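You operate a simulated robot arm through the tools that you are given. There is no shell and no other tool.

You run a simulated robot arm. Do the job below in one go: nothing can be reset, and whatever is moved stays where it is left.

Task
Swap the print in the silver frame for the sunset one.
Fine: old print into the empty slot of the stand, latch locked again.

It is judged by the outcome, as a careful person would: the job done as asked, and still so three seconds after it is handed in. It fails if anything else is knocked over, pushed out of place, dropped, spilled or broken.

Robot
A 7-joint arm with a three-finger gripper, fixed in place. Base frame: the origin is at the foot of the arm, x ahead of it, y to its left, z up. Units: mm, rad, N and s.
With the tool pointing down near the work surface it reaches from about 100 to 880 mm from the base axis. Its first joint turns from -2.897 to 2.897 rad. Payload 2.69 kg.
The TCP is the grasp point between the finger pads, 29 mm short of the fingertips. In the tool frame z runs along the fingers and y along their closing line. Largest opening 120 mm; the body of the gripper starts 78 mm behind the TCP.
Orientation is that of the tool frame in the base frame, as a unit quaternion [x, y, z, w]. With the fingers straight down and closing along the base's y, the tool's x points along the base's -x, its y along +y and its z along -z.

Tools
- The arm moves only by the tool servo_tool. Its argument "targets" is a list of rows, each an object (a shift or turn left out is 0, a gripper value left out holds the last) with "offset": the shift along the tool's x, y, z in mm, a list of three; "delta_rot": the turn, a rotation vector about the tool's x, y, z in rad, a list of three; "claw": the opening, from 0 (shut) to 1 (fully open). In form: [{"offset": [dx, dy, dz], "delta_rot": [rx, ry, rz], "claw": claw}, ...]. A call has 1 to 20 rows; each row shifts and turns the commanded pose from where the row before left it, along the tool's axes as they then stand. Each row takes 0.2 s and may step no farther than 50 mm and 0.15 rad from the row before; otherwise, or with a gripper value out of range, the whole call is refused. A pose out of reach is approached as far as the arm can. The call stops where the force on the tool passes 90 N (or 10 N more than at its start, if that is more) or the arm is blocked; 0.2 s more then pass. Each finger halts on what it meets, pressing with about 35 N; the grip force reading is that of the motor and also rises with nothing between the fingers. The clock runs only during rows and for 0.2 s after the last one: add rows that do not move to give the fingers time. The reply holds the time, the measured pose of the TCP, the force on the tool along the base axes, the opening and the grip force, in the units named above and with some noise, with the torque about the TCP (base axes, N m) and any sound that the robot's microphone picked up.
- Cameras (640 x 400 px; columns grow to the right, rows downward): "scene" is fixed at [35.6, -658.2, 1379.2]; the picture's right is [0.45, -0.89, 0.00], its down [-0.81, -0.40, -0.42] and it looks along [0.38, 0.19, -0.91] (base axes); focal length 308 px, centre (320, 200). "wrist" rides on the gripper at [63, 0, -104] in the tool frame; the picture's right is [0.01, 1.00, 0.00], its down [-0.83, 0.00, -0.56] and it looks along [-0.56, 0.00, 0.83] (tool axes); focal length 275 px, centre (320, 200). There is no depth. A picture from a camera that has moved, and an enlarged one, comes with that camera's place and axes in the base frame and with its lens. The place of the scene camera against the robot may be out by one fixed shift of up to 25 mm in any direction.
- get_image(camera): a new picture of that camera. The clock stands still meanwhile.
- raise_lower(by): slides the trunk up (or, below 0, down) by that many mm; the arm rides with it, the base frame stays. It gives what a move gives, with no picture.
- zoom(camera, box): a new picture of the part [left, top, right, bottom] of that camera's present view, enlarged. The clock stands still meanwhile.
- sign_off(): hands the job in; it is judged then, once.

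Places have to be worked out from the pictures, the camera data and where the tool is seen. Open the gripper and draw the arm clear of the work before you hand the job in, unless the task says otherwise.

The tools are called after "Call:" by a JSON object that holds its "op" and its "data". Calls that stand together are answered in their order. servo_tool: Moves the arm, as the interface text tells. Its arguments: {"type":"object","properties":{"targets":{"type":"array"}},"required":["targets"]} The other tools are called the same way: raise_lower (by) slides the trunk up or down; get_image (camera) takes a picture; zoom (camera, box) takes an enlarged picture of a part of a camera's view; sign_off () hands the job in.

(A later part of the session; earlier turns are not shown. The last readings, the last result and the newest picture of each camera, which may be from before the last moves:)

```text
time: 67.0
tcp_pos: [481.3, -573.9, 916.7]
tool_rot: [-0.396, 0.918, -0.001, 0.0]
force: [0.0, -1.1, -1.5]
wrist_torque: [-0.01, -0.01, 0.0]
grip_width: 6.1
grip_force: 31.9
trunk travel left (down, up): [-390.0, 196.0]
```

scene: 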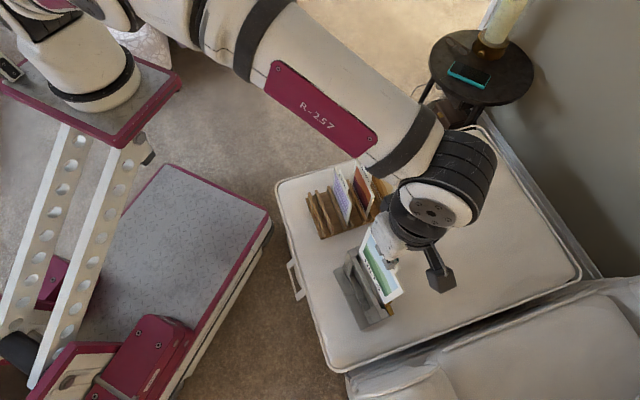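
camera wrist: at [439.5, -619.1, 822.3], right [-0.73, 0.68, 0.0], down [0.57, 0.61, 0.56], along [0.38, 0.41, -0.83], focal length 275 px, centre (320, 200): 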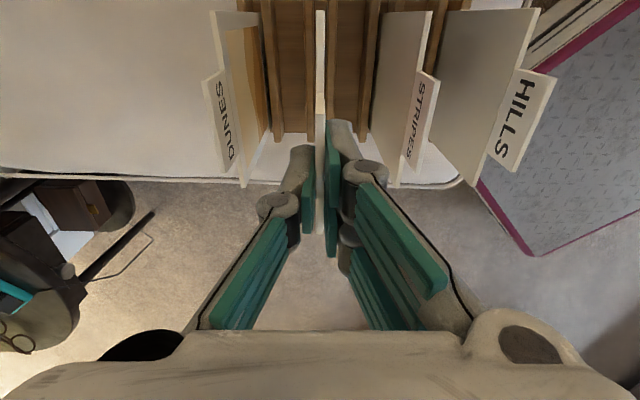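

At z 917 the card bottom is ~715, above everything. I rotate back to the frame heading and travel to the recorded frame pose.

Call:
{"op": "servo_tool", "data": {"targets": [{"delta_rot": [0, 0, -0.049]}, {"offset": [13, 6, 0]}, {"offset": [26, 12.1, 0]}, {"offset": [26, 12.1, 0]}, {"offset": [26, 12.1, 0]}, {"offset": [26, 12.1, 0]}, {"offset": [26, 12.1, 0]}, {"offset": [26, 12.1, 0]}, {"offset": [26, 12.1, 0]}, {"offset": [26, 12.1, 0]}, {"offset": [25.7, 11.9, 0]}, {"offset": [13, 6, 0]}, {}, {}]}}

Call:
{"op": "get_image", "data": {"camera": "wrist"}}

Call:
{"op": "zoom", "data": {"camera": "wrist", "box": [280, 0, 360, 60]}}

Call:
{"op": "zoom", "data": {"camera": "wrist", "box": [280, 55, 360, 130]}}

```text
time: 70.0
tcp_pos: [220.4, -691.1, 916.7]
tool_rot: [-0.418, 0.908, 0.0, 0.0]
force: [-0.1, -0.7, -0.7]
wrist_torque: [0.04, 0.02, 0.02]
grip_width: 5.9
grip_force: 32.3
trunk travel left (down, up): [-390.0, 196.0]
```

```text
taken
camera wrist: at [179.9, -739.2, 1022.4], right [-0.76, 0.65, 0.0], down [0.54, 0.63, 0.56], along [0.36, 0.42, -0.83], focal length 275 px, centre (320, 200)
```

wrist: 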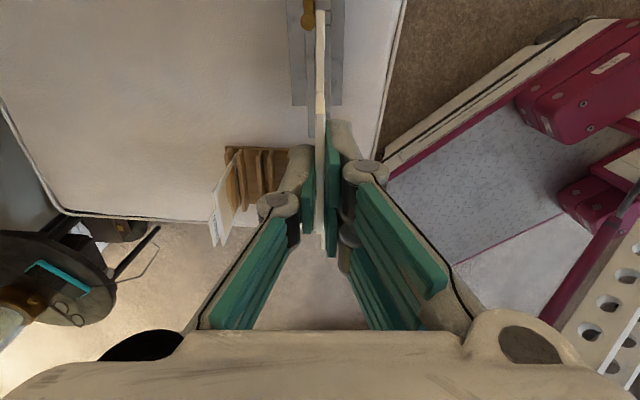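

```text
6.67 times, centred on (320, 30) of wrist
camera zoom: at [179.9, -739.2, 1022.4], right [-0.76, 0.65, 0.0], down [0.54, 0.63, 0.56], along [0.36, 0.42, -0.83], focal length 1835 px, centre (320, 1333)
```

zoom: 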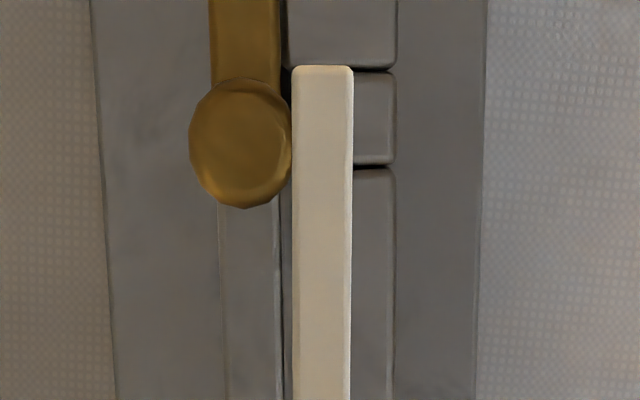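

```text
5.33 times, centred on (320, 92) of wrist
camera zoom: at [179.9, -739.2, 1022.4], right [-0.76, 0.65, 0.0], down [0.54, 0.63, 0.56], along [0.36, 0.42, -0.83], focal length 1468 px, centre (320, 773)
```

zoom: 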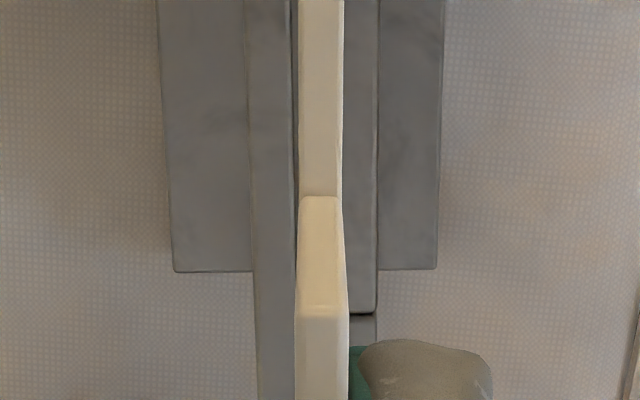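

The slot is under the card; lateral centring looks right (card ~1–2 mm clear of the knob), and a small 1.5 mm shift away from the latch end centres it better lengthwise. I lower the trunk 30 mm, apply the shift and look again.

Call:
{"op": "raise_lower", "data": {"by": -30}}

Call:
{"op": "servo_tool", "data": {"targets": [{"offset": [-1.5, 0, 0]}, {}, {}]}}

Call:
{"op": "zoom", "data": {"camera": "wrist", "box": [280, 0, 360, 60]}}

Call:
{"op": "zoom", "data": {"camera": "wrist", "box": [280, 55, 360, 130]}}

Call:
{"op": "zoom", "data": {"camera": "scene", "box": [320, 200, 440, 330]}}

```text
time: 70.8
tcp_pos: [219.8, -692.2, 886.1]
tool_rot: [-0.418, 0.908, 0.0, 0.0]
force: [0.3, -0.7, -0.6]
wrist_torque: [0.02, 0.0, 0.05]
grip_width: 5.9
grip_force: 31.9
trunk travel left (down, up): [-360.0, 226.0]
```

```text
time: 71.6
tcp_pos: [222.1, -691.2, 885.8]
tool_rot: [-0.418, 0.909, 0.0, 0.0]
force: [0.3, 0.1, 0.3]
wrist_torque: [0.05, 0.0, 0.03]
grip_width: 5.9
grip_force: 32.0
trunk travel left (down, up): [-360.0, 226.0]
```

```text
6.67 times, centred on (320, 30) of wrist
camera zoom: at [181.3, -738.8, 991.5], right [-0.76, 0.65, 0.0], down [0.54, 0.63, 0.56], along [0.36, 0.42, -0.83], focal length 1835 px, centre (320, 1333)
```

zoom: 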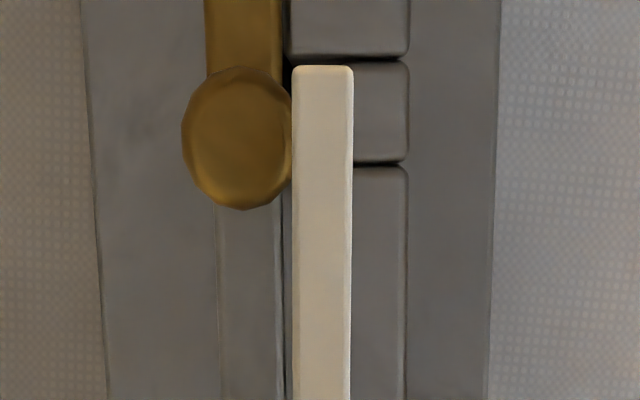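

```text
5.33 times, centred on (320, 92) of wrist
camera zoom: at [181.3, -738.8, 991.5], right [-0.76, 0.65, 0.0], down [0.54, 0.63, 0.56], along [0.36, 0.42, -0.83], focal length 1468 px, centre (320, 773)
```

zoom: 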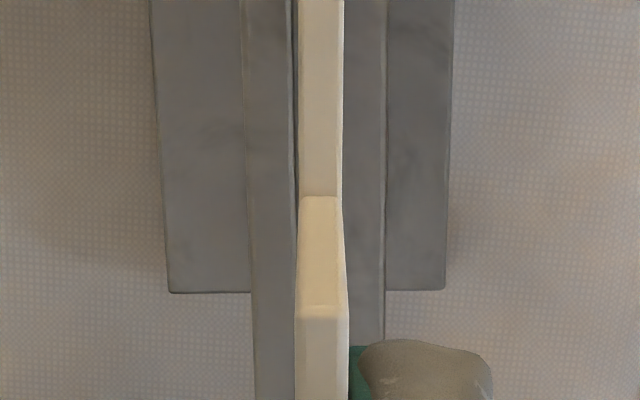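

```text
3.08 times, centred on (380, 265) of scene
camera zoom: at [35.6, -658.2, 1379.2], right [0.45, -0.89, 0.0], down [-0.81, -0.4, -0.42], along [0.38, 0.19, -0.91], focal length 948 px, centre (135, 0)
```

zoom: 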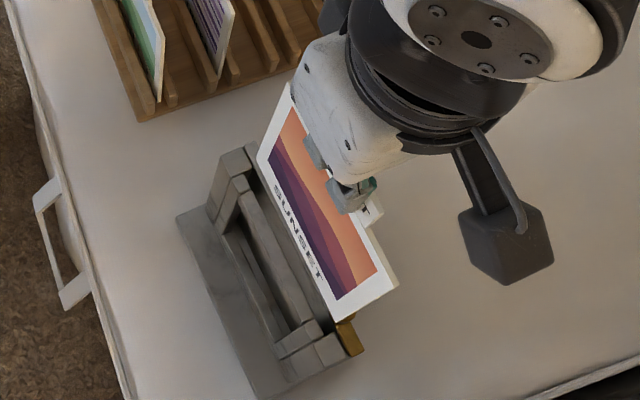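

The card is centred in the ~10 mm slot and lengthwise; I add 0.5 mm of clearance from the knob and lower to just inside the slot mouth, checking forces.

Call:
{"op": "servo_tool", "data": {"targets": [{"offset": [0, 0.5, 0]}, {"offset": [0, 0, 10]}, {"offset": [0, 0, 10]}, {"offset": [0, 0, 8]}, {"offset": [0, 0, 8]}, {"offset": [0, 0, 8]}, {"offset": [0, 0, 6]}, {}]}}

Call:
{"op": "zoom", "data": {"camera": "wrist", "box": [280, 0, 360, 60]}}

Call:
{"op": "zoom", "data": {"camera": "scene", "box": [330, 220, 430, 330]}}

```text
time: 73.4
tcp_pos: [221.0, -689.7, 835.3]
tool_rot: [-0.417, 0.909, 0.0, 0.0]
force: [0.3, -0.6, 0.4]
wrist_torque: [-0.02, 0.02, 0.01]
grip_width: 6.3
grip_force: 32.0
trunk travel left (down, up): [-360.0, 226.0]
```

```text
6.67 times, centred on (320, 30) of wrist
camera zoom: at [180.9, -738.2, 941.2], right [-0.76, 0.65, 0.0], down [0.54, 0.63, 0.56], along [0.36, 0.42, -0.83], focal length 1835 px, centre (320, 1333)
```

zoom: 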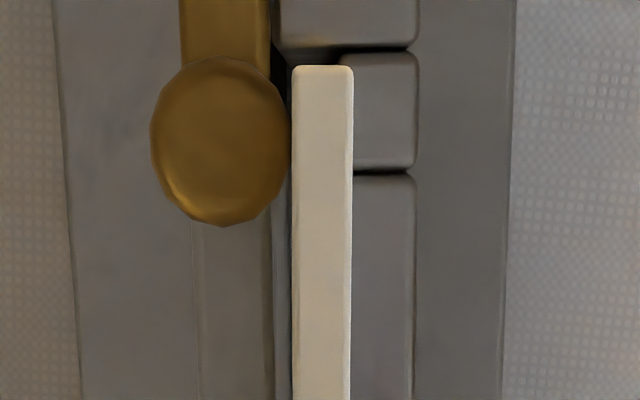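

```text
3.64 times, centred on (380, 275) of scene
camera zoom: at [35.6, -658.2, 1379.2], right [0.45, -0.89, 0.0], down [-0.81, -0.4, -0.42], along [0.38, 0.19, -0.91], focal length 1121 px, centre (102, -73)
```

zoom: 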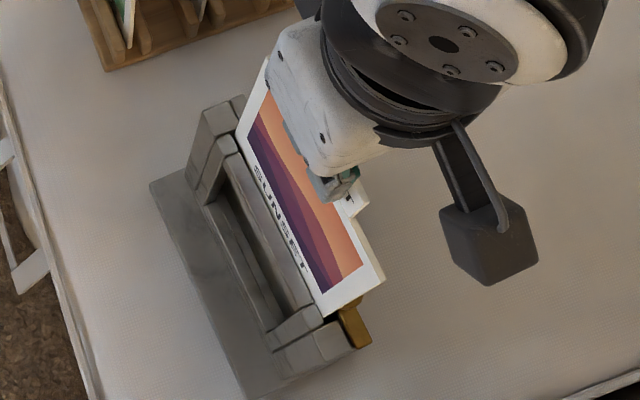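

Still no contact, clearances ~1 mm or more on both sides. I continue down in small steps.

Call:
{"op": "servo_tool", "data": {"targets": [{"offset": [0, -0.2, 4]}, {"offset": [0, 0, 5]}, {"offset": [0, 0, 5]}, {"offset": [0, 0, 5]}, {"offset": [0, 0, 5]}, {"offset": [0, 0, 5]}, {}]}}

Call:
{"op": "zoom", "data": {"camera": "scene", "box": [330, 220, 430, 330]}}

Call:
{"op": "zoom", "data": {"camera": "wrist", "box": [280, 0, 360, 60]}}

```text
time: 75.0
tcp_pos: [221.6, -690.5, 806.1]
tool_rot: [-0.418, 0.909, 0.0, 0.0]
force: [-0.1, -0.8, 0.4]
wrist_torque: [0.0, 0.04, -0.01]
grip_width: 6.1
grip_force: 32.2
trunk travel left (down, up): [-360.0, 226.0]
```

```text
3.64 times, centred on (380, 275) of scene
camera zoom: at [35.6, -658.2, 1379.2], right [0.45, -0.89, 0.0], down [-0.81, -0.4, -0.42], along [0.38, 0.19, -0.91], focal length 1121 px, centre (102, -73)
```

zoom: 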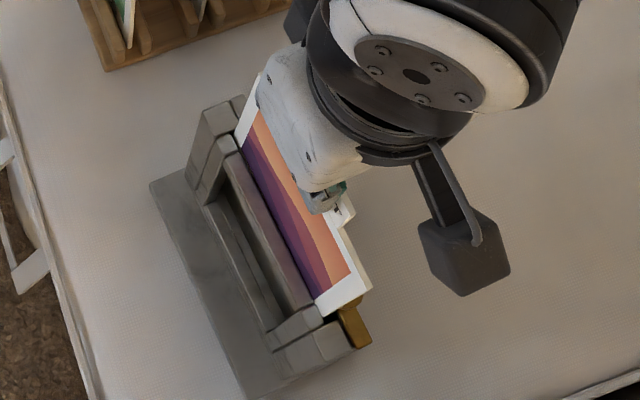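

```text
6.67 times, centred on (320, 30) of wrist
camera zoom: at [180.8, -737.9, 911.9], right [-0.76, 0.65, 0.0], down [0.54, 0.63, 0.56], along [0.36, 0.42, -0.83], focal length 1835 px, centre (320, 1333)
```

zoom: 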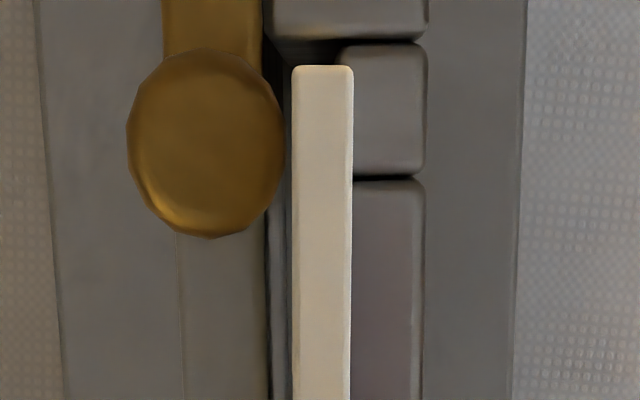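

The card is sliding into the slot freely (the bottom label has disappeared behind the bezel). I continue.

Call:
{"op": "servo_tool", "data": {"targets": [{"offset": [0, -0.3, 6]}, {"offset": [0, 0, 8]}, {"offset": [0, 0, 8]}, {"offset": [0, 0, 8]}, {"offset": [0, 0, 8]}, {"offset": [0, 0, 8]}, {}]}}

Call:
{"op": "servo_tool", "data": {"targets": [{"offset": [0, 0, 8]}, {"offset": [0, 0, 8]}, {"offset": [0, 0, 8]}, {"offset": [0, 0, 8]}, {"offset": [0, 0, 8]}, {}]}}

Call:
{"op": "zoom", "data": {"camera": "wrist", "box": [260, 0, 380, 130]}}

```text
time: 76.6
tcp_pos: [221.0, -690.9, 760.3]
tool_rot: [-0.418, 0.908, -0.001, 0.0]
force: [-0.1, -0.4, 0.0]
wrist_torque: [-0.04, 0.01, -0.01]
grip_width: 5.9
grip_force: 31.9
trunk travel left (down, up): [-360.0, 226.0]
```

```text
time: 78.0
tcp_pos: [221.0, -690.9, 720.1]
tool_rot: [-0.418, 0.908, 0.0, 0.0]
force: [0.0, 0.5, 0.5]
wrist_torque: [-0.01, 0.0, 0.05]
grip_width: 6.0
grip_force: 32.2
trunk travel left (down, up): [-360.0, 226.0]
```

```text
3.08 times, centred on (320, 65) of wrist
camera zoom: at [180.7, -738.5, 826.1], right [-0.76, 0.65, 0.0], down [0.54, 0.63, 0.56], along [0.36, 0.42, -0.83], focal length 847 px, centre (320, 615)
```

zoom: 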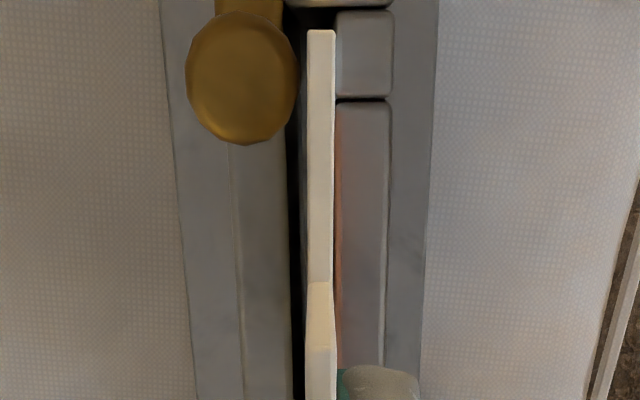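

No forces at all; 45 mm to go. I continue in 5 mm steps to z ≈ 682.

Call:
{"op": "servo_tool", "data": {"targets": [{"offset": [0, 0, 6]}, {"offset": [0, 0, 6]}, {"offset": [0, 0, 5]}, {"offset": [0, 0, 5]}, {"offset": [0, 0, 5]}, {"offset": [0, 0, 5]}, {"offset": [0, 0, 5]}, {}]}}

Call:
{"op": "servo_tool", "data": {"targets": [{"offset": [0, 0, 2]}, {"offset": [0, 0, 2]}, {}]}}

```text
time: 79.8
tcp_pos: [220.6, -691.2, 683.1]
tool_rot: [-0.418, 0.908, 0.001, 0.0]
force: [-0.4, -1.4, 0.1]
wrist_torque: [-0.01, -0.02, 0.01]
grip_width: 6.0
grip_force: 32.2
trunk travel left (down, up): [-360.0, 226.0]
```

```text
time: 80.6
tcp_pos: [221.4, -690.4, 679.6]
tool_rot: [-0.417, 0.909, 0.0, 0.0]
force: [0.8, 0.7, 0.2]
wrist_torque: [0.01, 0.01, 0.04]
grip_width: 6.2
grip_force: 32.2
trunk travel left (down, up): [-360.0, 226.0]
```

Still free at z ≈ 680; expected seat ≈ 674–675. I keep lowering in 1–2 mm steps watching for contact.

Call:
{"op": "servo_tool", "data": {"targets": [{"offset": [0, 0, 1.5]}, {"offset": [0, 0, 1.5]}, {}]}}

Call:
{"op": "servo_tool", "data": {"targets": [{"offset": [0, 0, 1]}, {"offset": [0, 0, 1]}, {}]}}

Call:
{"op": "servo_tool", "data": {"targets": [{"offset": [0, 0, 1]}, {"offset": [0, 0, 0.5]}, {}]}}

```text
time: 81.4
tcp_pos: [221.3, -691.6, 677.6]
tool_rot: [-0.417, 0.909, -0.001, 0.0]
force: [-0.1, 0.2, -0.1]
wrist_torque: [-0.01, 0.01, 0.02]
grip_width: 6.0
grip_force: 32.5
trunk travel left (down, up): [-360.0, 226.0]
```

```text
time: 82.2
tcp_pos: [221.9, -690.7, 674.6]
tool_rot: [-0.418, 0.909, 0.0, 0.0]
force: [-0.2, -0.2, -0.2]
wrist_torque: [-0.01, 0.02, 0.04]
grip_width: 5.8
grip_force: 32.2
trunk travel left (down, up): [-360.0, 226.0]
```

```text
time: 83.0
tcp_pos: [222.0, -690.5, 673.5]
tool_rot: [-0.418, 0.909, 0.0, -0.001]
force: [0.2, 0.3, -0.3]
wrist_torque: [0.02, -0.03, 0.0]
grip_width: 6.0
grip_force: 32.2
trunk travel left (down, up): [-360.0, 226.0]
```

Call:
{"op": "servo_tool", "data": {"targets": [{"offset": [0, 0, 1]}, {"offset": [0, 0, 0.5]}, {}]}}

Call:
{"op": "zoom", "data": {"camera": "wrist", "box": [260, 0, 380, 130]}}

Call:
{"op": "zoom", "data": {"camera": "scene", "box": [330, 220, 430, 330]}}

```text
time: 83.8
tcp_pos: [221.4, -690.8, 674.1]
tool_rot: [-0.418, 0.909, -0.001, 0.0]
force: [0.8, 1.6, 10.5]
wrist_torque: [0.22, -0.15, 0.01]
grip_width: 6.1
grip_force: 32.3
trunk travel left (down, up): [-360.0, 226.0]
```

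```text
3.08 times, centred on (320, 65) of wrist
camera zoom: at [181.5, -738.5, 778.7], right [-0.76, 0.65, 0.0], down [0.54, 0.63, 0.55], along [0.36, 0.42, -0.83], focal length 847 px, centre (320, 615)
```

zoom: 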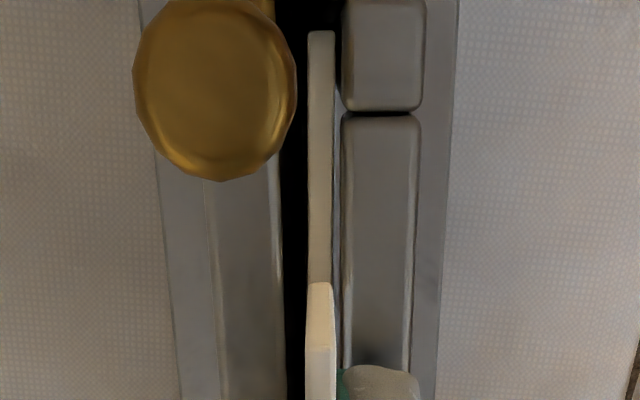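

```text
3.64 times, centred on (380, 275) of scene
camera zoom: at [35.6, -658.2, 1379.2], right [0.45, -0.89, 0.0], down [-0.81, -0.4, -0.42], along [0.38, 0.19, -0.91], focal length 1121 px, centre (102, -73)
```

zoom: 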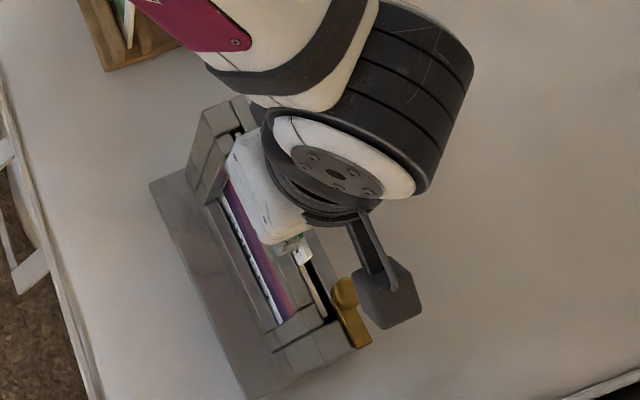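

Contact at z ≈ 673, matching the expected seat height, and the scene view shows the sunset print in the frame. I relieve pressure, release the tab and withdraw upward.

Call:
{"op": "servo_tool", "data": {"targets": [{"offset": [0, 0, -1]}, {}, {"claw": 0.08}, {"claw": 0.16}, {}, {"offset": [0, 0, -15]}, {"offset": [0, 0, -25]}, {"offset": [0, 0, -35]}, {"offset": [0, 0, -30]}, {}]}}

Call:
{"op": "get_image", "data": {"camera": "wrist"}}

Call:
{"op": "zoom", "data": {"camera": "wrist", "box": [270, 0, 370, 190]}}

Call:
{"op": "zoom", "data": {"camera": "scene", "box": [330, 220, 430, 330]}}

```text
time: 86.0
tcp_pos: [223.5, -691.9, 777.6]
tool_rot: [-0.418, 0.909, 0.0, 0.0]
force: [0.0, 0.2, -0.5]
wrist_torque: [0.01, 0.03, 0.02]
grip_width: 19.3
grip_force: 0.0
trunk travel left (down, up): [-360.0, 226.0]
```

```text
taken
camera wrist: at [182.8, -739.6, 882.9], right [-0.76, 0.65, 0.0], down [0.54, 0.63, 0.56], along [0.36, 0.42, -0.83], focal length 275 px, centre (320, 200)
```

wrist: 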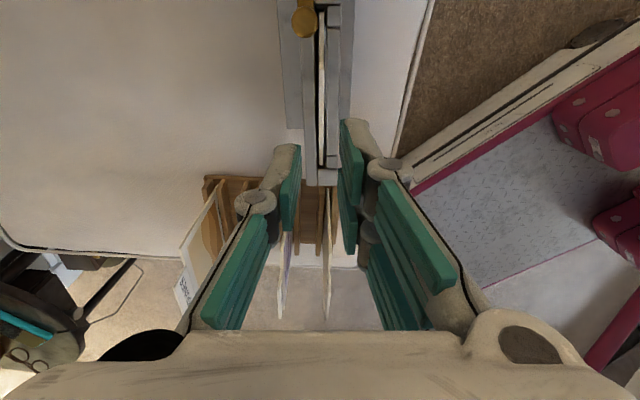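

```text
2.11 times, centred on (320, 95) of wrist
camera zoom: at [182.8, -739.6, 882.9], right [-0.76, 0.65, 0.0], down [0.54, 0.63, 0.56], along [0.36, 0.42, -0.83], focal length 580 px, centre (320, 421)
```

zoom: 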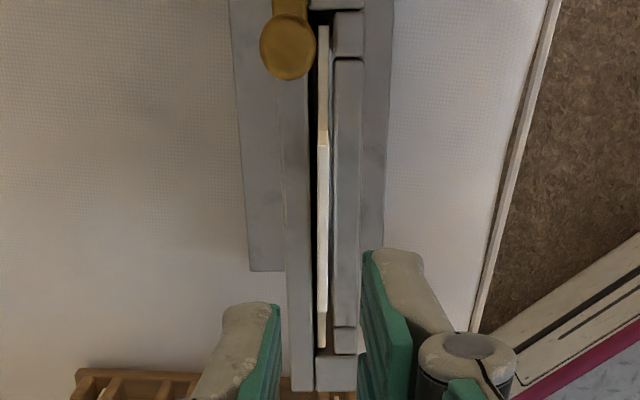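

```text
3.64 times, centred on (380, 275) of scene
camera zoom: at [35.6, -658.2, 1379.2], right [0.45, -0.89, 0.0], down [-0.81, -0.4, -0.42], along [0.38, 0.19, -0.91], focal length 1121 px, centre (102, -73)
```

zoom: 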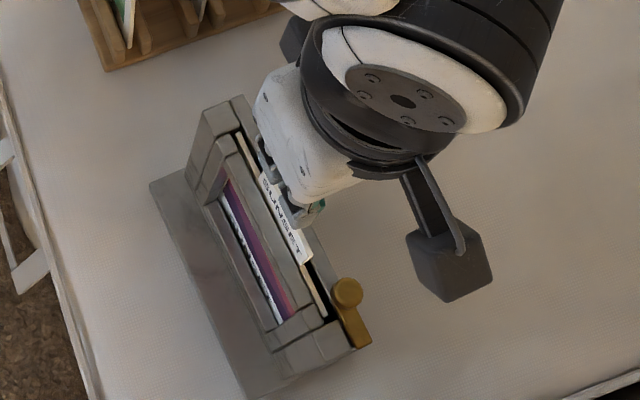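

SUNSET is seated in the frame, and the frame hasn't moved. Now for re-locking: raise the arm 100 mm, lower the trunk 125 mm for reach, and take the same yaw and tilt used when releasing the knob.

Call:
{"op": "servo_tool", "data": {"targets": [{"offset": [0, 0, -35]}, {"offset": [0, 0, -35]}, {"offset": [0, 0, -30], "claw": 0.25}, {"delta_rot": [0, 0, 0.1277]}, {"delta_rot": [0, 0, 0.1277]}, {"delta_rot": [0, 0, 0.1277]}, {"delta_rot": [0, 0, 0.1277]}, {}]}}

Call:
{"op": "raise_lower", "data": {"by": -125}}

Call:
{"op": "servo_tool", "data": {"targets": [{"delta_rot": [0.0679, 0.0426, 0]}, {}]}}

```text
time: 87.8
tcp_pos: [221.7, -689.5, 878.0]
tool_rot: [-0.175, 0.984, 0.0, 0.0]
force: [0.5, -0.3, 0.6]
wrist_torque: [0.04, -0.01, 0.0]
grip_width: 30.3
grip_force: 0.0
trunk travel left (down, up): [-360.0, 226.0]
```

```text
time: 89.3
tcp_pos: [221.5, -689.7, 753.4]
tool_rot: [-0.175, 0.985, 0.0, 0.0]
force: [0.9, -0.3, 1.2]
wrist_torque: [0.01, 0.02, -0.04]
grip_width: 29.7
grip_force: 0.1
trunk travel left (down, up): [-235.0, 351.0]
```

```text
time: 89.9
tcp_pos: [221.7, -689.6, 751.8]
tool_rot: [-0.174, 0.984, -0.036, -0.015]
force: [0.0, -0.1, -0.1]
wrist_torque: [-0.01, -0.03, 0.0]
grip_width: 30.0
grip_force: 0.2
trunk travel left (down, up): [-235.0, 351.0]
```

Now I move to hover on the knob's axis (grip pose was ≈ (195.4,-738.1,676.5)) about 35 mm above it and check alignment.

Call:
{"op": "servo_tool", "data": {"targets": [{"offset": [12.7, -10.5, 14.8]}, {"offset": [12.7, -10.5, 14.8]}, {"offset": [12.6, -10.5, 14.8]}, {}]}}

Call:
{"op": "get_image", "data": {"camera": "wrist"}}

Call:
{"op": "zoom", "data": {"camera": "wrist", "box": [250, 70, 410, 220]}}

```text
time: 90.9
tcp_pos: [196.2, -737.4, 713.7]
tool_rot: [-0.175, 0.984, -0.037, -0.015]
force: [0.4, 0.1, 0.2]
wrist_torque: [0.0, 0.0, -0.03]
grip_width: 29.9
grip_force: 0.0
trunk travel left (down, up): [-235.0, 351.0]
```

```text
taken
camera wrist: at [138.3, -750.7, 821.6], right [-0.35, 0.93, -0.07], down [0.79, 0.33, 0.52], along [0.51, 0.13, -0.85], focal length 275 px, centre (320, 200)
```

wrist: 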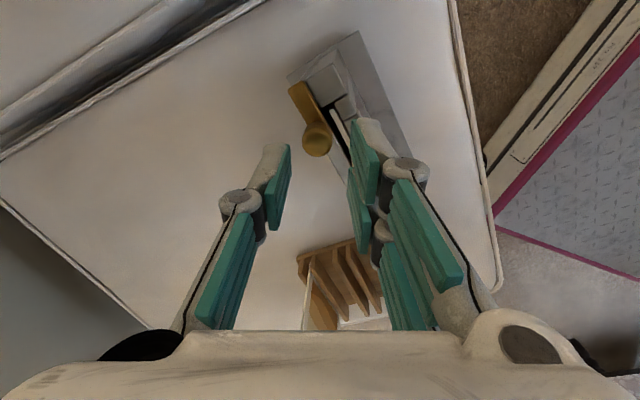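

```text
2.67 times, centred on (330, 145) of wrist
camera zoom: at [138.3, -750.7, 821.6], right [-0.35, 0.93, -0.07], down [0.79, 0.33, 0.52], along [0.51, 0.13, -0.85], focal length 734 px, centre (293, 347)
```

zoom: 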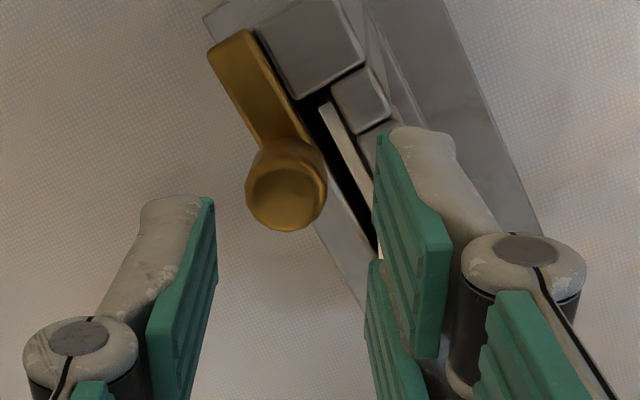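

Knob is ~1.2–1.5 mm left of the finger midline. I apply a partial correction, descend 17 mm and re-check.

Call:
{"op": "servo_tool", "data": {"targets": [{"offset": [1.5, -1.0, 9]}, {"offset": [0, 0, 8]}, {}]}}

Call:
{"op": "zoom", "data": {"camera": "wrist", "box": [250, 70, 410, 220]}}

```text
time: 91.7
tcp_pos: [193.7, -738.7, 699.7]
tool_rot: [-0.174, 0.984, -0.037, -0.015]
force: [0.3, 7.0, 18.3]
wrist_torque: [0.61, -0.18, 0.1]
grip_width: 36.4
grip_force: 2.7
trunk travel left (down, up): [-235.0, 351.0]
```

```text
2.67 times, centred on (330, 145) of wrist
camera zoom: at [136.4, -752.5, 805.8], right [-0.35, 0.93, -0.07], down [0.79, 0.33, 0.52], along [0.51, 0.13, -0.85], focal length 734 px, centre (293, 347)
```

zoom: 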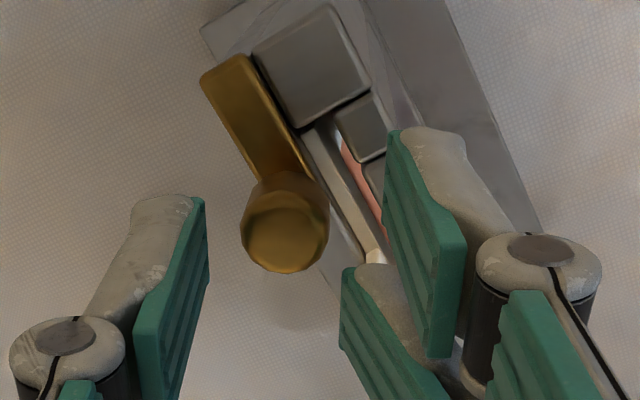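

A fingertip touched the top of the SUNSET tab (18 N upward) — the right-hand side of the gripper is wider than a single finger. I back off straight away and check the print is undisturbed.

Call:
{"op": "servo_tool", "data": {"targets": [{"offset": [0, 0, -10]}, {"offset": [0, 0, -20]}, {"offset": [0, 0, -10]}, {}]}}

Call:
{"op": "zoom", "data": {"camera": "wrist", "box": [250, 30, 410, 220]}}

Call:
{"op": "zoom", "data": {"camera": "scene", "box": [320, 220, 440, 330]}}

```text
time: 92.7
tcp_pos: [196.3, -736.4, 736.0]
tool_rot: [-0.174, 0.984, -0.037, -0.015]
force: [0.7, -0.2, 0.1]
wrist_torque: [0.03, 0.02, 0.04]
grip_width: 29.9
grip_force: 0.2
trunk travel left (down, up): [-235.0, 351.0]
```

```text
2.11 times, centred on (330, 125) of wrist
camera zoom: at [138.4, -749.2, 844.0], right [-0.35, 0.93, -0.07], down [0.79, 0.33, 0.52], along [0.51, 0.13, -0.85], focal length 580 px, centre (299, 358)
```

zoom: 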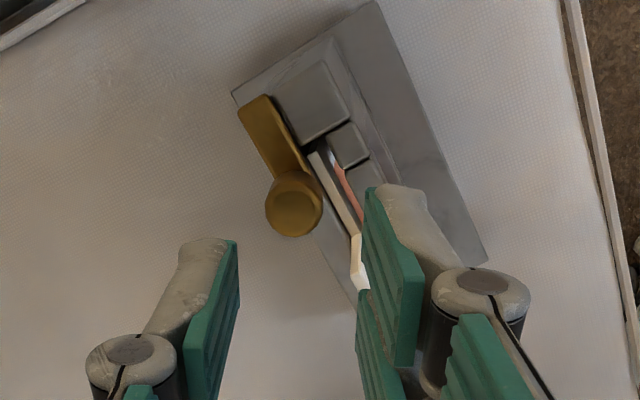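

```text
3.64 times, centred on (380, 275) of scene
camera zoom: at [35.6, -658.2, 1379.2], right [0.45, -0.89, 0.0], down [-0.81, -0.4, -0.42], along [0.38, 0.19, -0.91], focal length 1121 px, centre (102, -73)
```

zoom: 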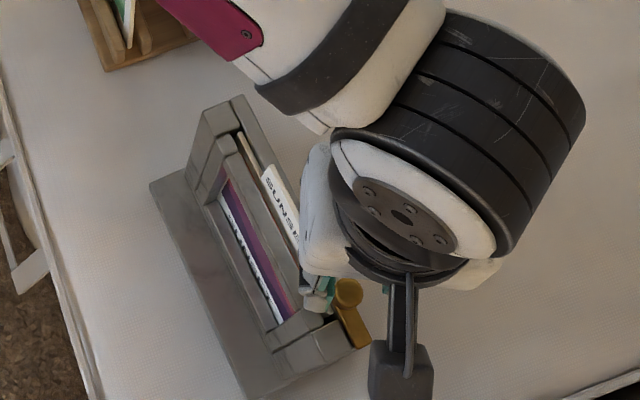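

The print is undisturbed (now resting against the rear rail as HILLS did), and the frame hasn't moved. I rotate the tool so the wide finger side stays away from the tab during the whole locking turn.

Call:
{"op": "servo_tool", "data": {"targets": [{"delta_rot": [0, 0, 0.15]}, {"delta_rot": [0, 0, 0.15]}, {"delta_rot": [0, 0, 0.15]}, {"delta_rot": [0, 0, 0.15]}, {"delta_rot": [0, 0, 0.15]}, {"delta_rot": [0, 0, 0.15]}, {"delta_rot": [0, 0, 0.15]}, {"delta_rot": [0, 0, 0.15]}, {"delta_rot": [0, 0, 0.15]}, {"delta_rot": [0, 0, 0.15]}, {"delta_rot": [0, 0, 0.15]}, {"delta_rot": [0, 0, 0.15], "claw": 0.23}, {}]}}

Call:
{"op": "get_image", "data": {"camera": "wrist"}}

Call:
{"op": "zoom", "data": {"camera": "wrist", "box": [250, 70, 410, 220]}}

```text
time: 95.5
tcp_pos: [195.7, -734.9, 734.8]
tool_rot: [0.663, 0.748, -0.035, 0.02]
force: [-0.1, -0.9, -0.1]
wrist_torque: [0.01, -0.01, 0.01]
grip_width: 27.5
grip_force: 0.1
trunk travel left (down, up): [-235.0, 351.0]
```

```text
taken
camera wrist: at [189.4, -665.1, 835.7], right [0.99, 0.12, -0.03], down [0.11, -0.78, 0.62], along [0.06, -0.61, -0.79], focal length 275 px, centre (320, 200)
```

wrist: 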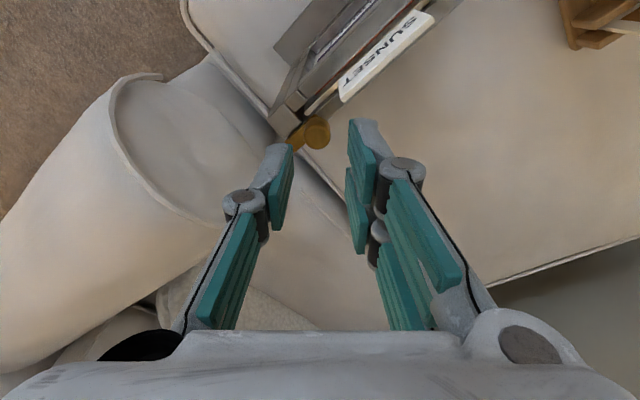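

```text
2.67 times, centred on (330, 145) of wrist
camera zoom: at [189.4, -665.1, 835.7], right [0.99, 0.12, -0.03], down [0.11, -0.78, 0.62], along [0.06, -0.61, -0.79], focal length 734 px, centre (293, 347)
```

zoom: 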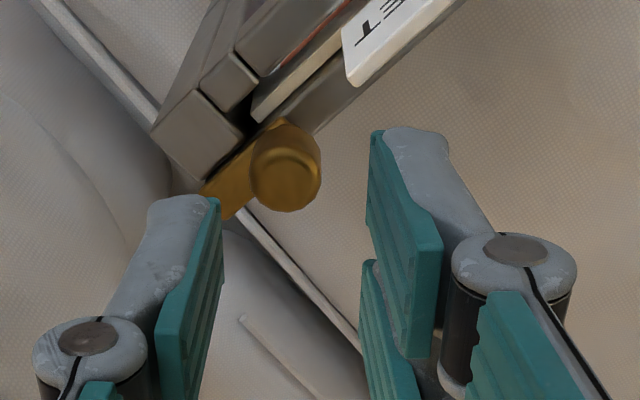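

The knob is near the midline. I descend along the tool axis to just above the knob top and re-measure.

Call:
{"op": "servo_tool", "data": {"targets": [{"offset": [1, -0.3, 17]}, {"offset": [0, 0, 17]}, {}]}}

Call:
{"op": "zoom", "data": {"camera": "wrist", "box": [250, 90, 410, 220]}}

```text
time: 96.3
tcp_pos: [194.1, -736.9, 700.6]
tool_rot: [0.662, 0.748, -0.035, 0.02]
force: [0.2, -0.7, 0.5]
wrist_torque: [-0.01, -0.01, 0.02]
grip_width: 27.5
grip_force: 0.0
trunk travel left (down, up): [-235.0, 351.0]
```

```text
3.08 times, centred on (330, 155) of wrist
camera zoom: at [188.2, -667.2, 801.8], right [0.99, 0.13, -0.03], down [0.12, -0.78, 0.62], along [0.06, -0.61, -0.79], focal length 847 px, centre (289, 338)
```

zoom: 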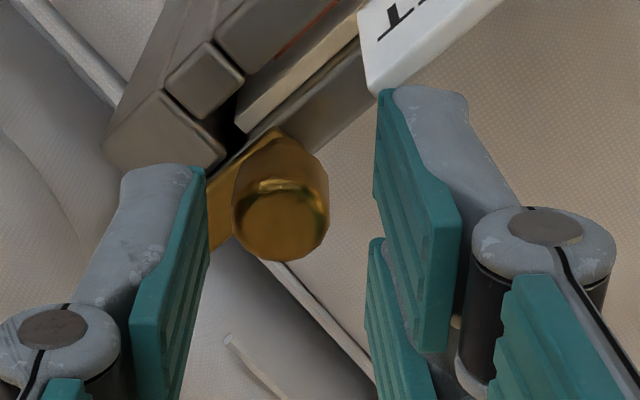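

Knob is ~1.7 mm left of the midline and the upper-right fingertip is close to the tab corner. I raise 8 mm, yaw another 0.2 rad away from the tab, apply the centring correction, and look again.

Call:
{"op": "servo_tool", "data": {"targets": [{"offset": [0, 0, -10]}, {"delta_rot": [0, 0, 0.1]}, {"delta_rot": [0, 0, 0.1]}, {"offset": [-2.0, -1.3, 4]}, {}]}}

Call:
{"op": "zoom", "data": {"camera": "wrist", "box": [250, 90, 410, 220]}}

```text
time: 97.5
tcp_pos: [192.5, -739.2, 707.7]
tool_rot: [0.733, 0.679, -0.033, 0.023]
force: [0.5, 0.0, -0.2]
wrist_torque: [0.03, 0.0, -0.03]
grip_width: 27.5
grip_force: 0.0
trunk travel left (down, up): [-235.0, 351.0]
```

```text
3.08 times, centred on (330, 155) of wrist
camera zoom: at [200.0, -668.6, 808.3], right [1.0, -0.07, -0.01], down [-0.05, -0.78, 0.62], along [-0.05, -0.62, -0.78], focal length 847 px, centre (289, 338)
```

zoom: 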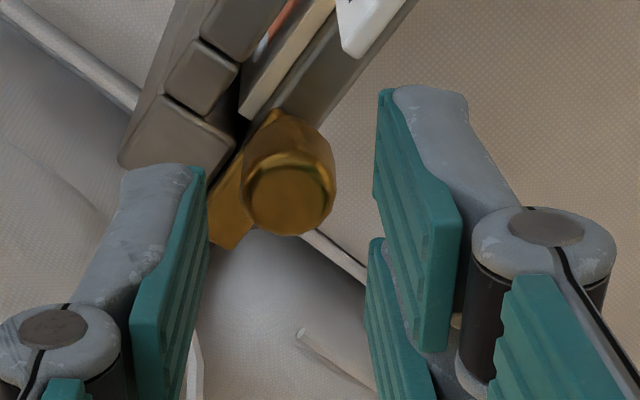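

Well centred now (knob at 290 vs midline 291; lengthwise within ~1 mm), and the tab is clear. I descend 30 mm to the same grip height as before.

Call:
{"op": "servo_tool", "data": {"targets": [{"offset": [0, 0, 10]}, {"offset": [0, 0, 10]}, {"offset": [0, 0, 10]}, {}]}}

Call:
{"op": "zoom", "data": {"camera": "wrist", "box": [250, 90, 410, 220]}}

```text
time: 98.5
tcp_pos: [193.2, -742.3, 677.2]
tool_rot: [0.733, 0.679, -0.032, 0.024]
force: [0.4, -0.3, -0.8]
wrist_torque: [0.01, 0.0, -0.02]
grip_width: 27.4
grip_force: 0.1
trunk travel left (down, up): [-235.0, 351.0]
```

```text
3.08 times, centred on (330, 155) of wrist
camera zoom: at [199.6, -670.5, 778.0], right [1.0, -0.07, -0.01], down [-0.05, -0.78, 0.62], along [-0.05, -0.62, -0.78], focal length 847 px, centre (289, 338)
```

zoom: 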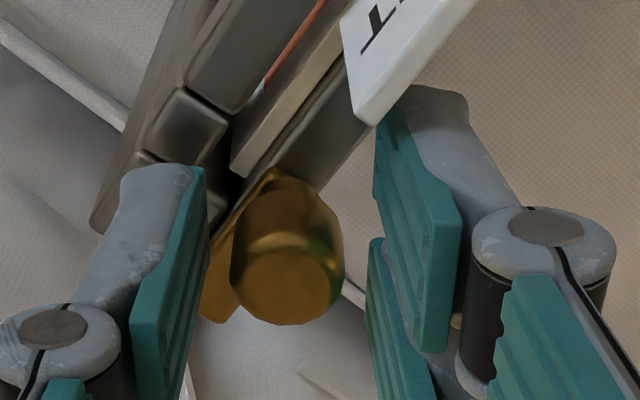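

The knob sits between the fingers as before, but the TCP reading is ~4 mm further out than at the first grip, so I check whether the frame has shifted by repeating the very first scene zoom.

Call:
{"op": "zoom", "data": {"camera": "scene", "box": [320, 235, 410, 335]}}

```text
4.00 times, centred on (365, 285) of scene
camera zoom: at [35.6, -658.2, 1379.2], right [0.45, -0.89, 0.0], down [-0.81, -0.4, -0.42], along [0.38, 0.19, -0.91], focal length 1233 px, centre (140, -140)
```

zoom: 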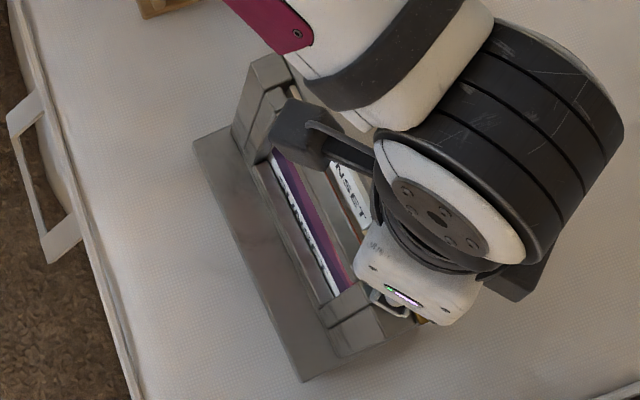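

The frame seems to have slid ~4–5 mm along its length at some earlier point (within a gentle nudge), still upright and aligned. To make the locking turn cleaner, I reduce the tilt to 0.05 rad, re-centre slightly, and then close on the knob.

Call:
{"op": "servo_tool", "data": {"targets": [{"delta_rot": [-0.0039, 0.0295, 0]}, {"offset": [-0.6, -0.3, 0]}, {}]}}

Call:
{"op": "zoom", "data": {"camera": "wrist", "box": [250, 90, 410, 220]}}

```text
time: 99.3
tcp_pos: [193.6, -737.4, 677.6]
tool_rot: [0.734, 0.679, -0.021, 0.015]
force: [0.4, -0.5, -1.0]
wrist_torque: [0.01, 0.0, 0.04]
grip_width: 27.6
grip_force: 0.1
out of reach, approached as far as the arm can: row 1
trunk travel left (down, up): [-235.0, 351.0]
```

```text
3.08 times, centred on (330, 155) of wrist
camera zoom: at [199.8, -669.4, 779.8], right [1.0, -0.07, -0.01], down [-0.05, -0.8, 0.6], along [-0.05, -0.59, -0.8], focal length 847 px, centre (289, 338)
```

zoom: 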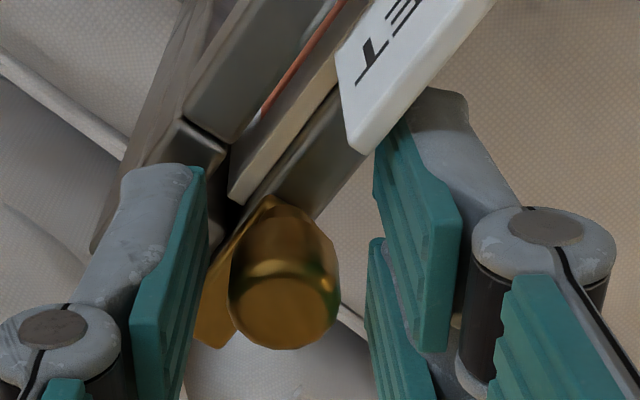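

Tilt 0.05 is out of reach there, so I restore the 0.08 rad tilt and move back out ~5 mm to centre on the knob.

Call:
{"op": "servo_tool", "data": {"targets": [{"delta_rot": [0.0039, -0.0295, 0]}, {"offset": [-2.5, 0, 0]}, {"offset": [-2.5, -0.3, 0]}, {}]}}

Call:
{"op": "zoom", "data": {"camera": "wrist", "box": [250, 90, 410, 220]}}

```text
time: 100.3
tcp_pos: [193.1, -742.5, 677.9]
tool_rot: [0.733, 0.679, -0.032, 0.023]
force: [0.2, -0.2, -0.5]
wrist_torque: [-0.02, 0.01, -0.01]
grip_width: 27.6
grip_force: 0.0
trunk travel left (down, up): [-235.0, 351.0]
```

```text
3.08 times, centred on (330, 155) of wrist
camera zoom: at [200.3, -671.3, 778.4], right [1.0, -0.07, -0.01], down [-0.05, -0.78, 0.62], along [-0.05, -0.62, -0.78], focal length 847 px, centre (289, 338)
```

zoom: 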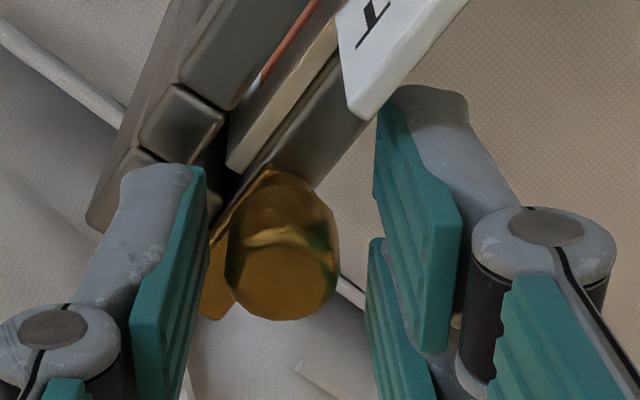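

Knob is ~1 mm left of the midline; a tiny correction, then I close on it.

Call:
{"op": "servo_tool", "data": {"targets": [{"offset": [-0.3, -0.9, 0]}, {"claw": 0.17}, {"claw": 0.12}, {"claw": 0.1}, {}, {}]}}

Call:
{"op": "zoom", "data": {"camera": "wrist", "box": [250, 90, 410, 220]}}

```text
time: 101.7
tcp_pos: [192.6, -740.7, 677.7]
tool_rot: [0.733, 0.679, -0.033, 0.024]
force: [-1.3, -1.5, 0.7]
wrist_torque: [-0.12, 0.0, 0.01]
grip_width: 16.3
grip_force: 35.2
trunk travel left (down, up): [-235.0, 351.0]
```

```text
3.08 times, centred on (330, 155) of wrist
camera zoom: at [199.1, -671.8, 778.2], right [1.0, -0.07, -0.01], down [-0.05, -0.78, 0.62], along [-0.05, -0.62, -0.78], focal length 847 px, centre (289, 338)
```

zoom: 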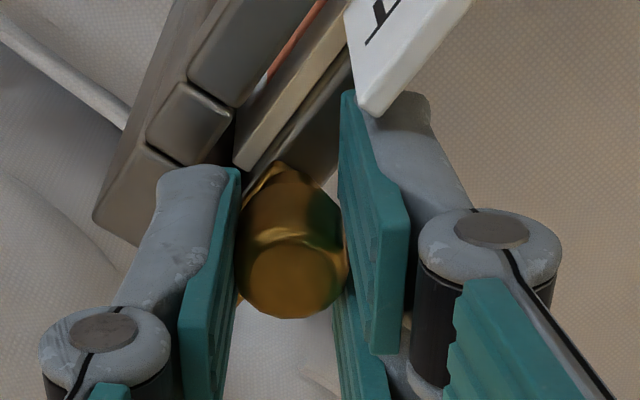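

Gripped (16.3 mm, side forces ~2 N). I turn the knob +0.3 rad and check the forces and the bar.

Call:
{"op": "servo_tool", "data": {"targets": [{"delta_rot": [0, 0, 0.1]}, {"delta_rot": [0, 0, 0.1]}, {"delta_rot": [0, 0, 0.1]}, {}]}}

Call:
{"op": "zoom", "data": {"camera": "wrist", "box": [250, 90, 410, 220]}}

```text
time: 102.7
tcp_pos: [190.0, -742.3, 677.6]
tool_rot: [0.826, 0.562, -0.029, 0.028]
force: [2.3, 2.9, 0.7]
wrist_torque: [0.16, -0.04, 0.0]
grip_width: 15.7
grip_force: 35.0
trunk travel left (down, up): [-235.0, 351.0]
```

```text
3.08 times, centred on (330, 155) of wrist
camera zoom: at [217.2, -675.7, 778.3], right [0.93, -0.36, 0.01], down [-0.29, -0.73, 0.62], along [-0.22, -0.58, -0.78], focal length 847 px, centre (289, 338)
```

zoom: 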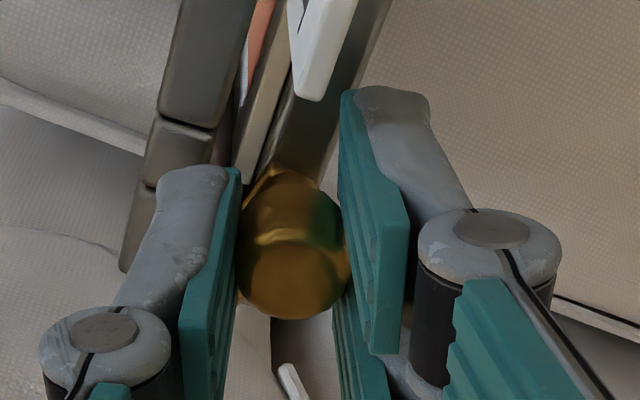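

Forces remain ~3–4 N. I continue in steps of 0.4 rad.

Call:
{"op": "servo_tool", "data": {"targets": [{"delta_rot": [0, 0, 0.1]}, {"delta_rot": [0, 0, 0.1]}, {"delta_rot": [0, 0, 0.1]}, {"delta_rot": [0, 0, 0.1]}, {}]}}

Call:
{"op": "zoom", "data": {"camera": "wrist", "box": [230, 60, 430, 240]}}

```text
time: 103.9
tcp_pos: [190.1, -742.1, 678.3]
tool_rot: [0.922, 0.385, -0.024, 0.032]
force: [-0.2, -0.9, -0.4]
wrist_torque: [-0.28, 0.33, 0.05]
grip_width: 15.9
grip_force: 34.7
trunk travel left (down, up): [-235.0, 351.0]
```

```text
2.22 times, centred on (330, 150) of wrist
camera zoom: at [237.7, -689.9, 779.0], right [0.72, -0.7, 0.04], down [-0.57, -0.55, 0.61], along [-0.4, -0.46, -0.79], focal length 612 px, centre (298, 311)
```

zoom: 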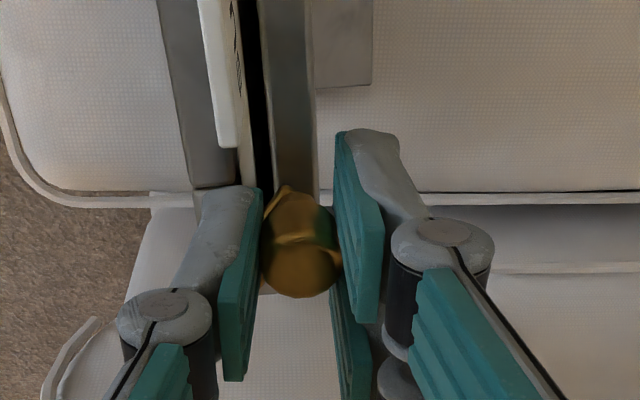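

Forces near zero. I continue the turn.

Call:
{"op": "servo_tool", "data": {"targets": [{"delta_rot": [0, 0, 0.1]}, {"delta_rot": [0, 0, 0.1]}, {"delta_rot": [0, 0, 0.1]}, {"delta_rot": [0, 0, 0.1]}, {}]}}

Call:
{"op": "zoom", "data": {"camera": "wrist", "box": [230, 60, 430, 240]}}

```text
time: 105.1
tcp_pos: [192.0, -742.5, 678.4]
tool_rot: [0.98, 0.194, -0.016, 0.037]
force: [-0.8, 0.6, -0.3]
wrist_torque: [-0.28, 0.83, 0.03]
grip_width: 15.7
grip_force: 34.9
trunk travel left (down, up): [-235.0, 351.0]
```

```text
2.22 times, centred on (330, 150) of wrist
camera zoom: at [251.7, -710.2, 780.3], right [0.39, -0.92, 0.07], down [-0.76, -0.28, 0.59], along [-0.53, -0.28, -0.8], focal length 612 px, centre (298, 311)
```

zoom: 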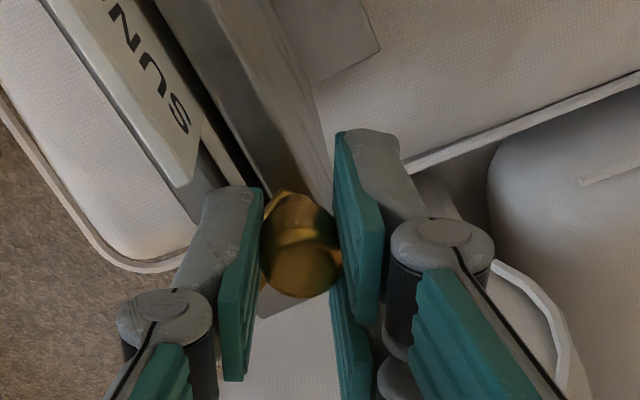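

Still smooth (1.1 rad done). I turn another 0.3 and check.

Call:
{"op": "servo_tool", "data": {"targets": [{"delta_rot": [0, 0, 0.1]}, {"delta_rot": [0, 0, 0.1]}, {"delta_rot": [0, 0, 0.1]}, {}]}}

Call:
{"op": "zoom", "data": {"camera": "wrist", "box": [230, 60, 430, 240]}}

Call:
{"op": "zoom", "data": {"camera": "scene", "box": [330, 230, 430, 330]}}

```text
time: 106.1
tcp_pos: [193.1, -742.7, 678.0]
tool_rot: [0.998, 0.045, -0.011, 0.039]
force: [-2.7, -0.3, 0.6]
wrist_torque: [0.21, 0.67, -0.02]
grip_width: 15.9
grip_force: 35.0
trunk travel left (down, up): [-235.0, 351.0]
```

```text
2.22 times, centred on (330, 150) of wrist
camera zoom: at [256.6, -728.5, 781.7], right [0.1, -0.99, 0.08], down [-0.82, -0.04, 0.57], along [-0.57, -0.12, -0.82], focal length 612 px, centre (298, 311)
```

zoom: 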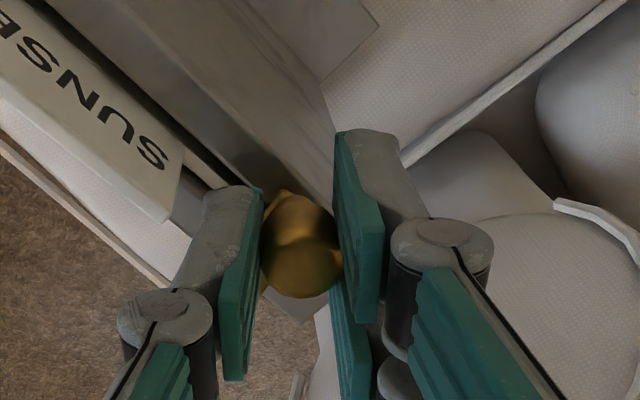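

```text
4.00 times, centred on (380, 280) of scene
camera zoom: at [35.6, -658.2, 1379.2], right [0.45, -0.89, 0.0], down [-0.81, -0.4, -0.42], along [0.38, 0.19, -0.91], focal length 1233 px, centre (80, -120)
```

zoom: 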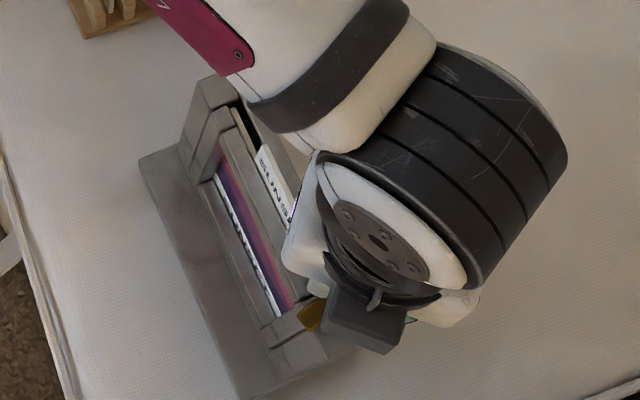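

The bar is now nearly across the slot. I finish the remaining ~0.18 rad.

Call:
{"op": "servo_tool", "data": {"targets": [{"delta_rot": [0, 0, 0.09]}, {"delta_rot": [0, 0, 0.09]}, {}, {}]}}

Call:
{"op": "zoom", "data": {"camera": "wrist", "box": [230, 60, 430, 240]}}

Call:
{"op": "zoom", "data": {"camera": "scene", "box": [330, 230, 430, 330]}}

```text
time: 107.1
tcp_pos: [192.3, -742.8, 678.6]
tool_rot: [0.998, -0.043, -0.006, 0.039]
force: [0.1, -1.3, 0.1]
wrist_torque: [0.24, 0.17, -0.02]
grip_width: 15.6
grip_force: 34.8
trunk travel left (down, up): [-235.0, 351.0]
```

```text
2.22 times, centred on (330, 150) of wrist
camera zoom: at [257.0, -739.5, 782.9], right [-0.08, -0.99, 0.08], down [-0.82, 0.11, 0.56], along [-0.57, -0.02, -0.82], focal length 612 px, centre (298, 311)
```

zoom: 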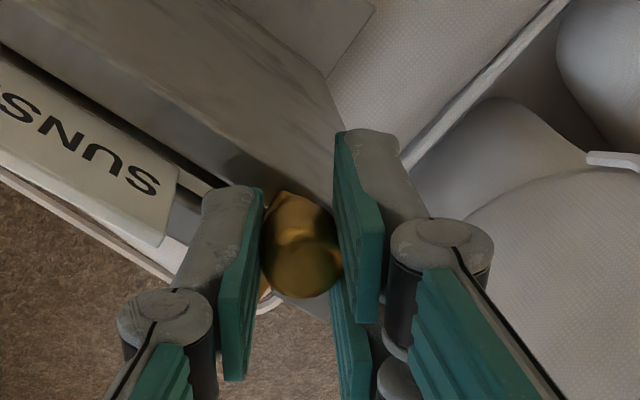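

```text
4.00 times, centred on (380, 280) of scene
camera zoom: at [35.6, -658.2, 1379.2], right [0.45, -0.89, 0.0], down [-0.81, -0.4, -0.42], along [0.38, 0.19, -0.91], focal length 1233 px, centre (80, -120)
```

zoom: 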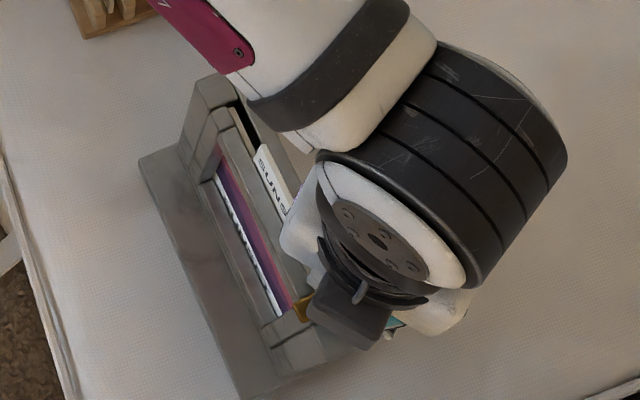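

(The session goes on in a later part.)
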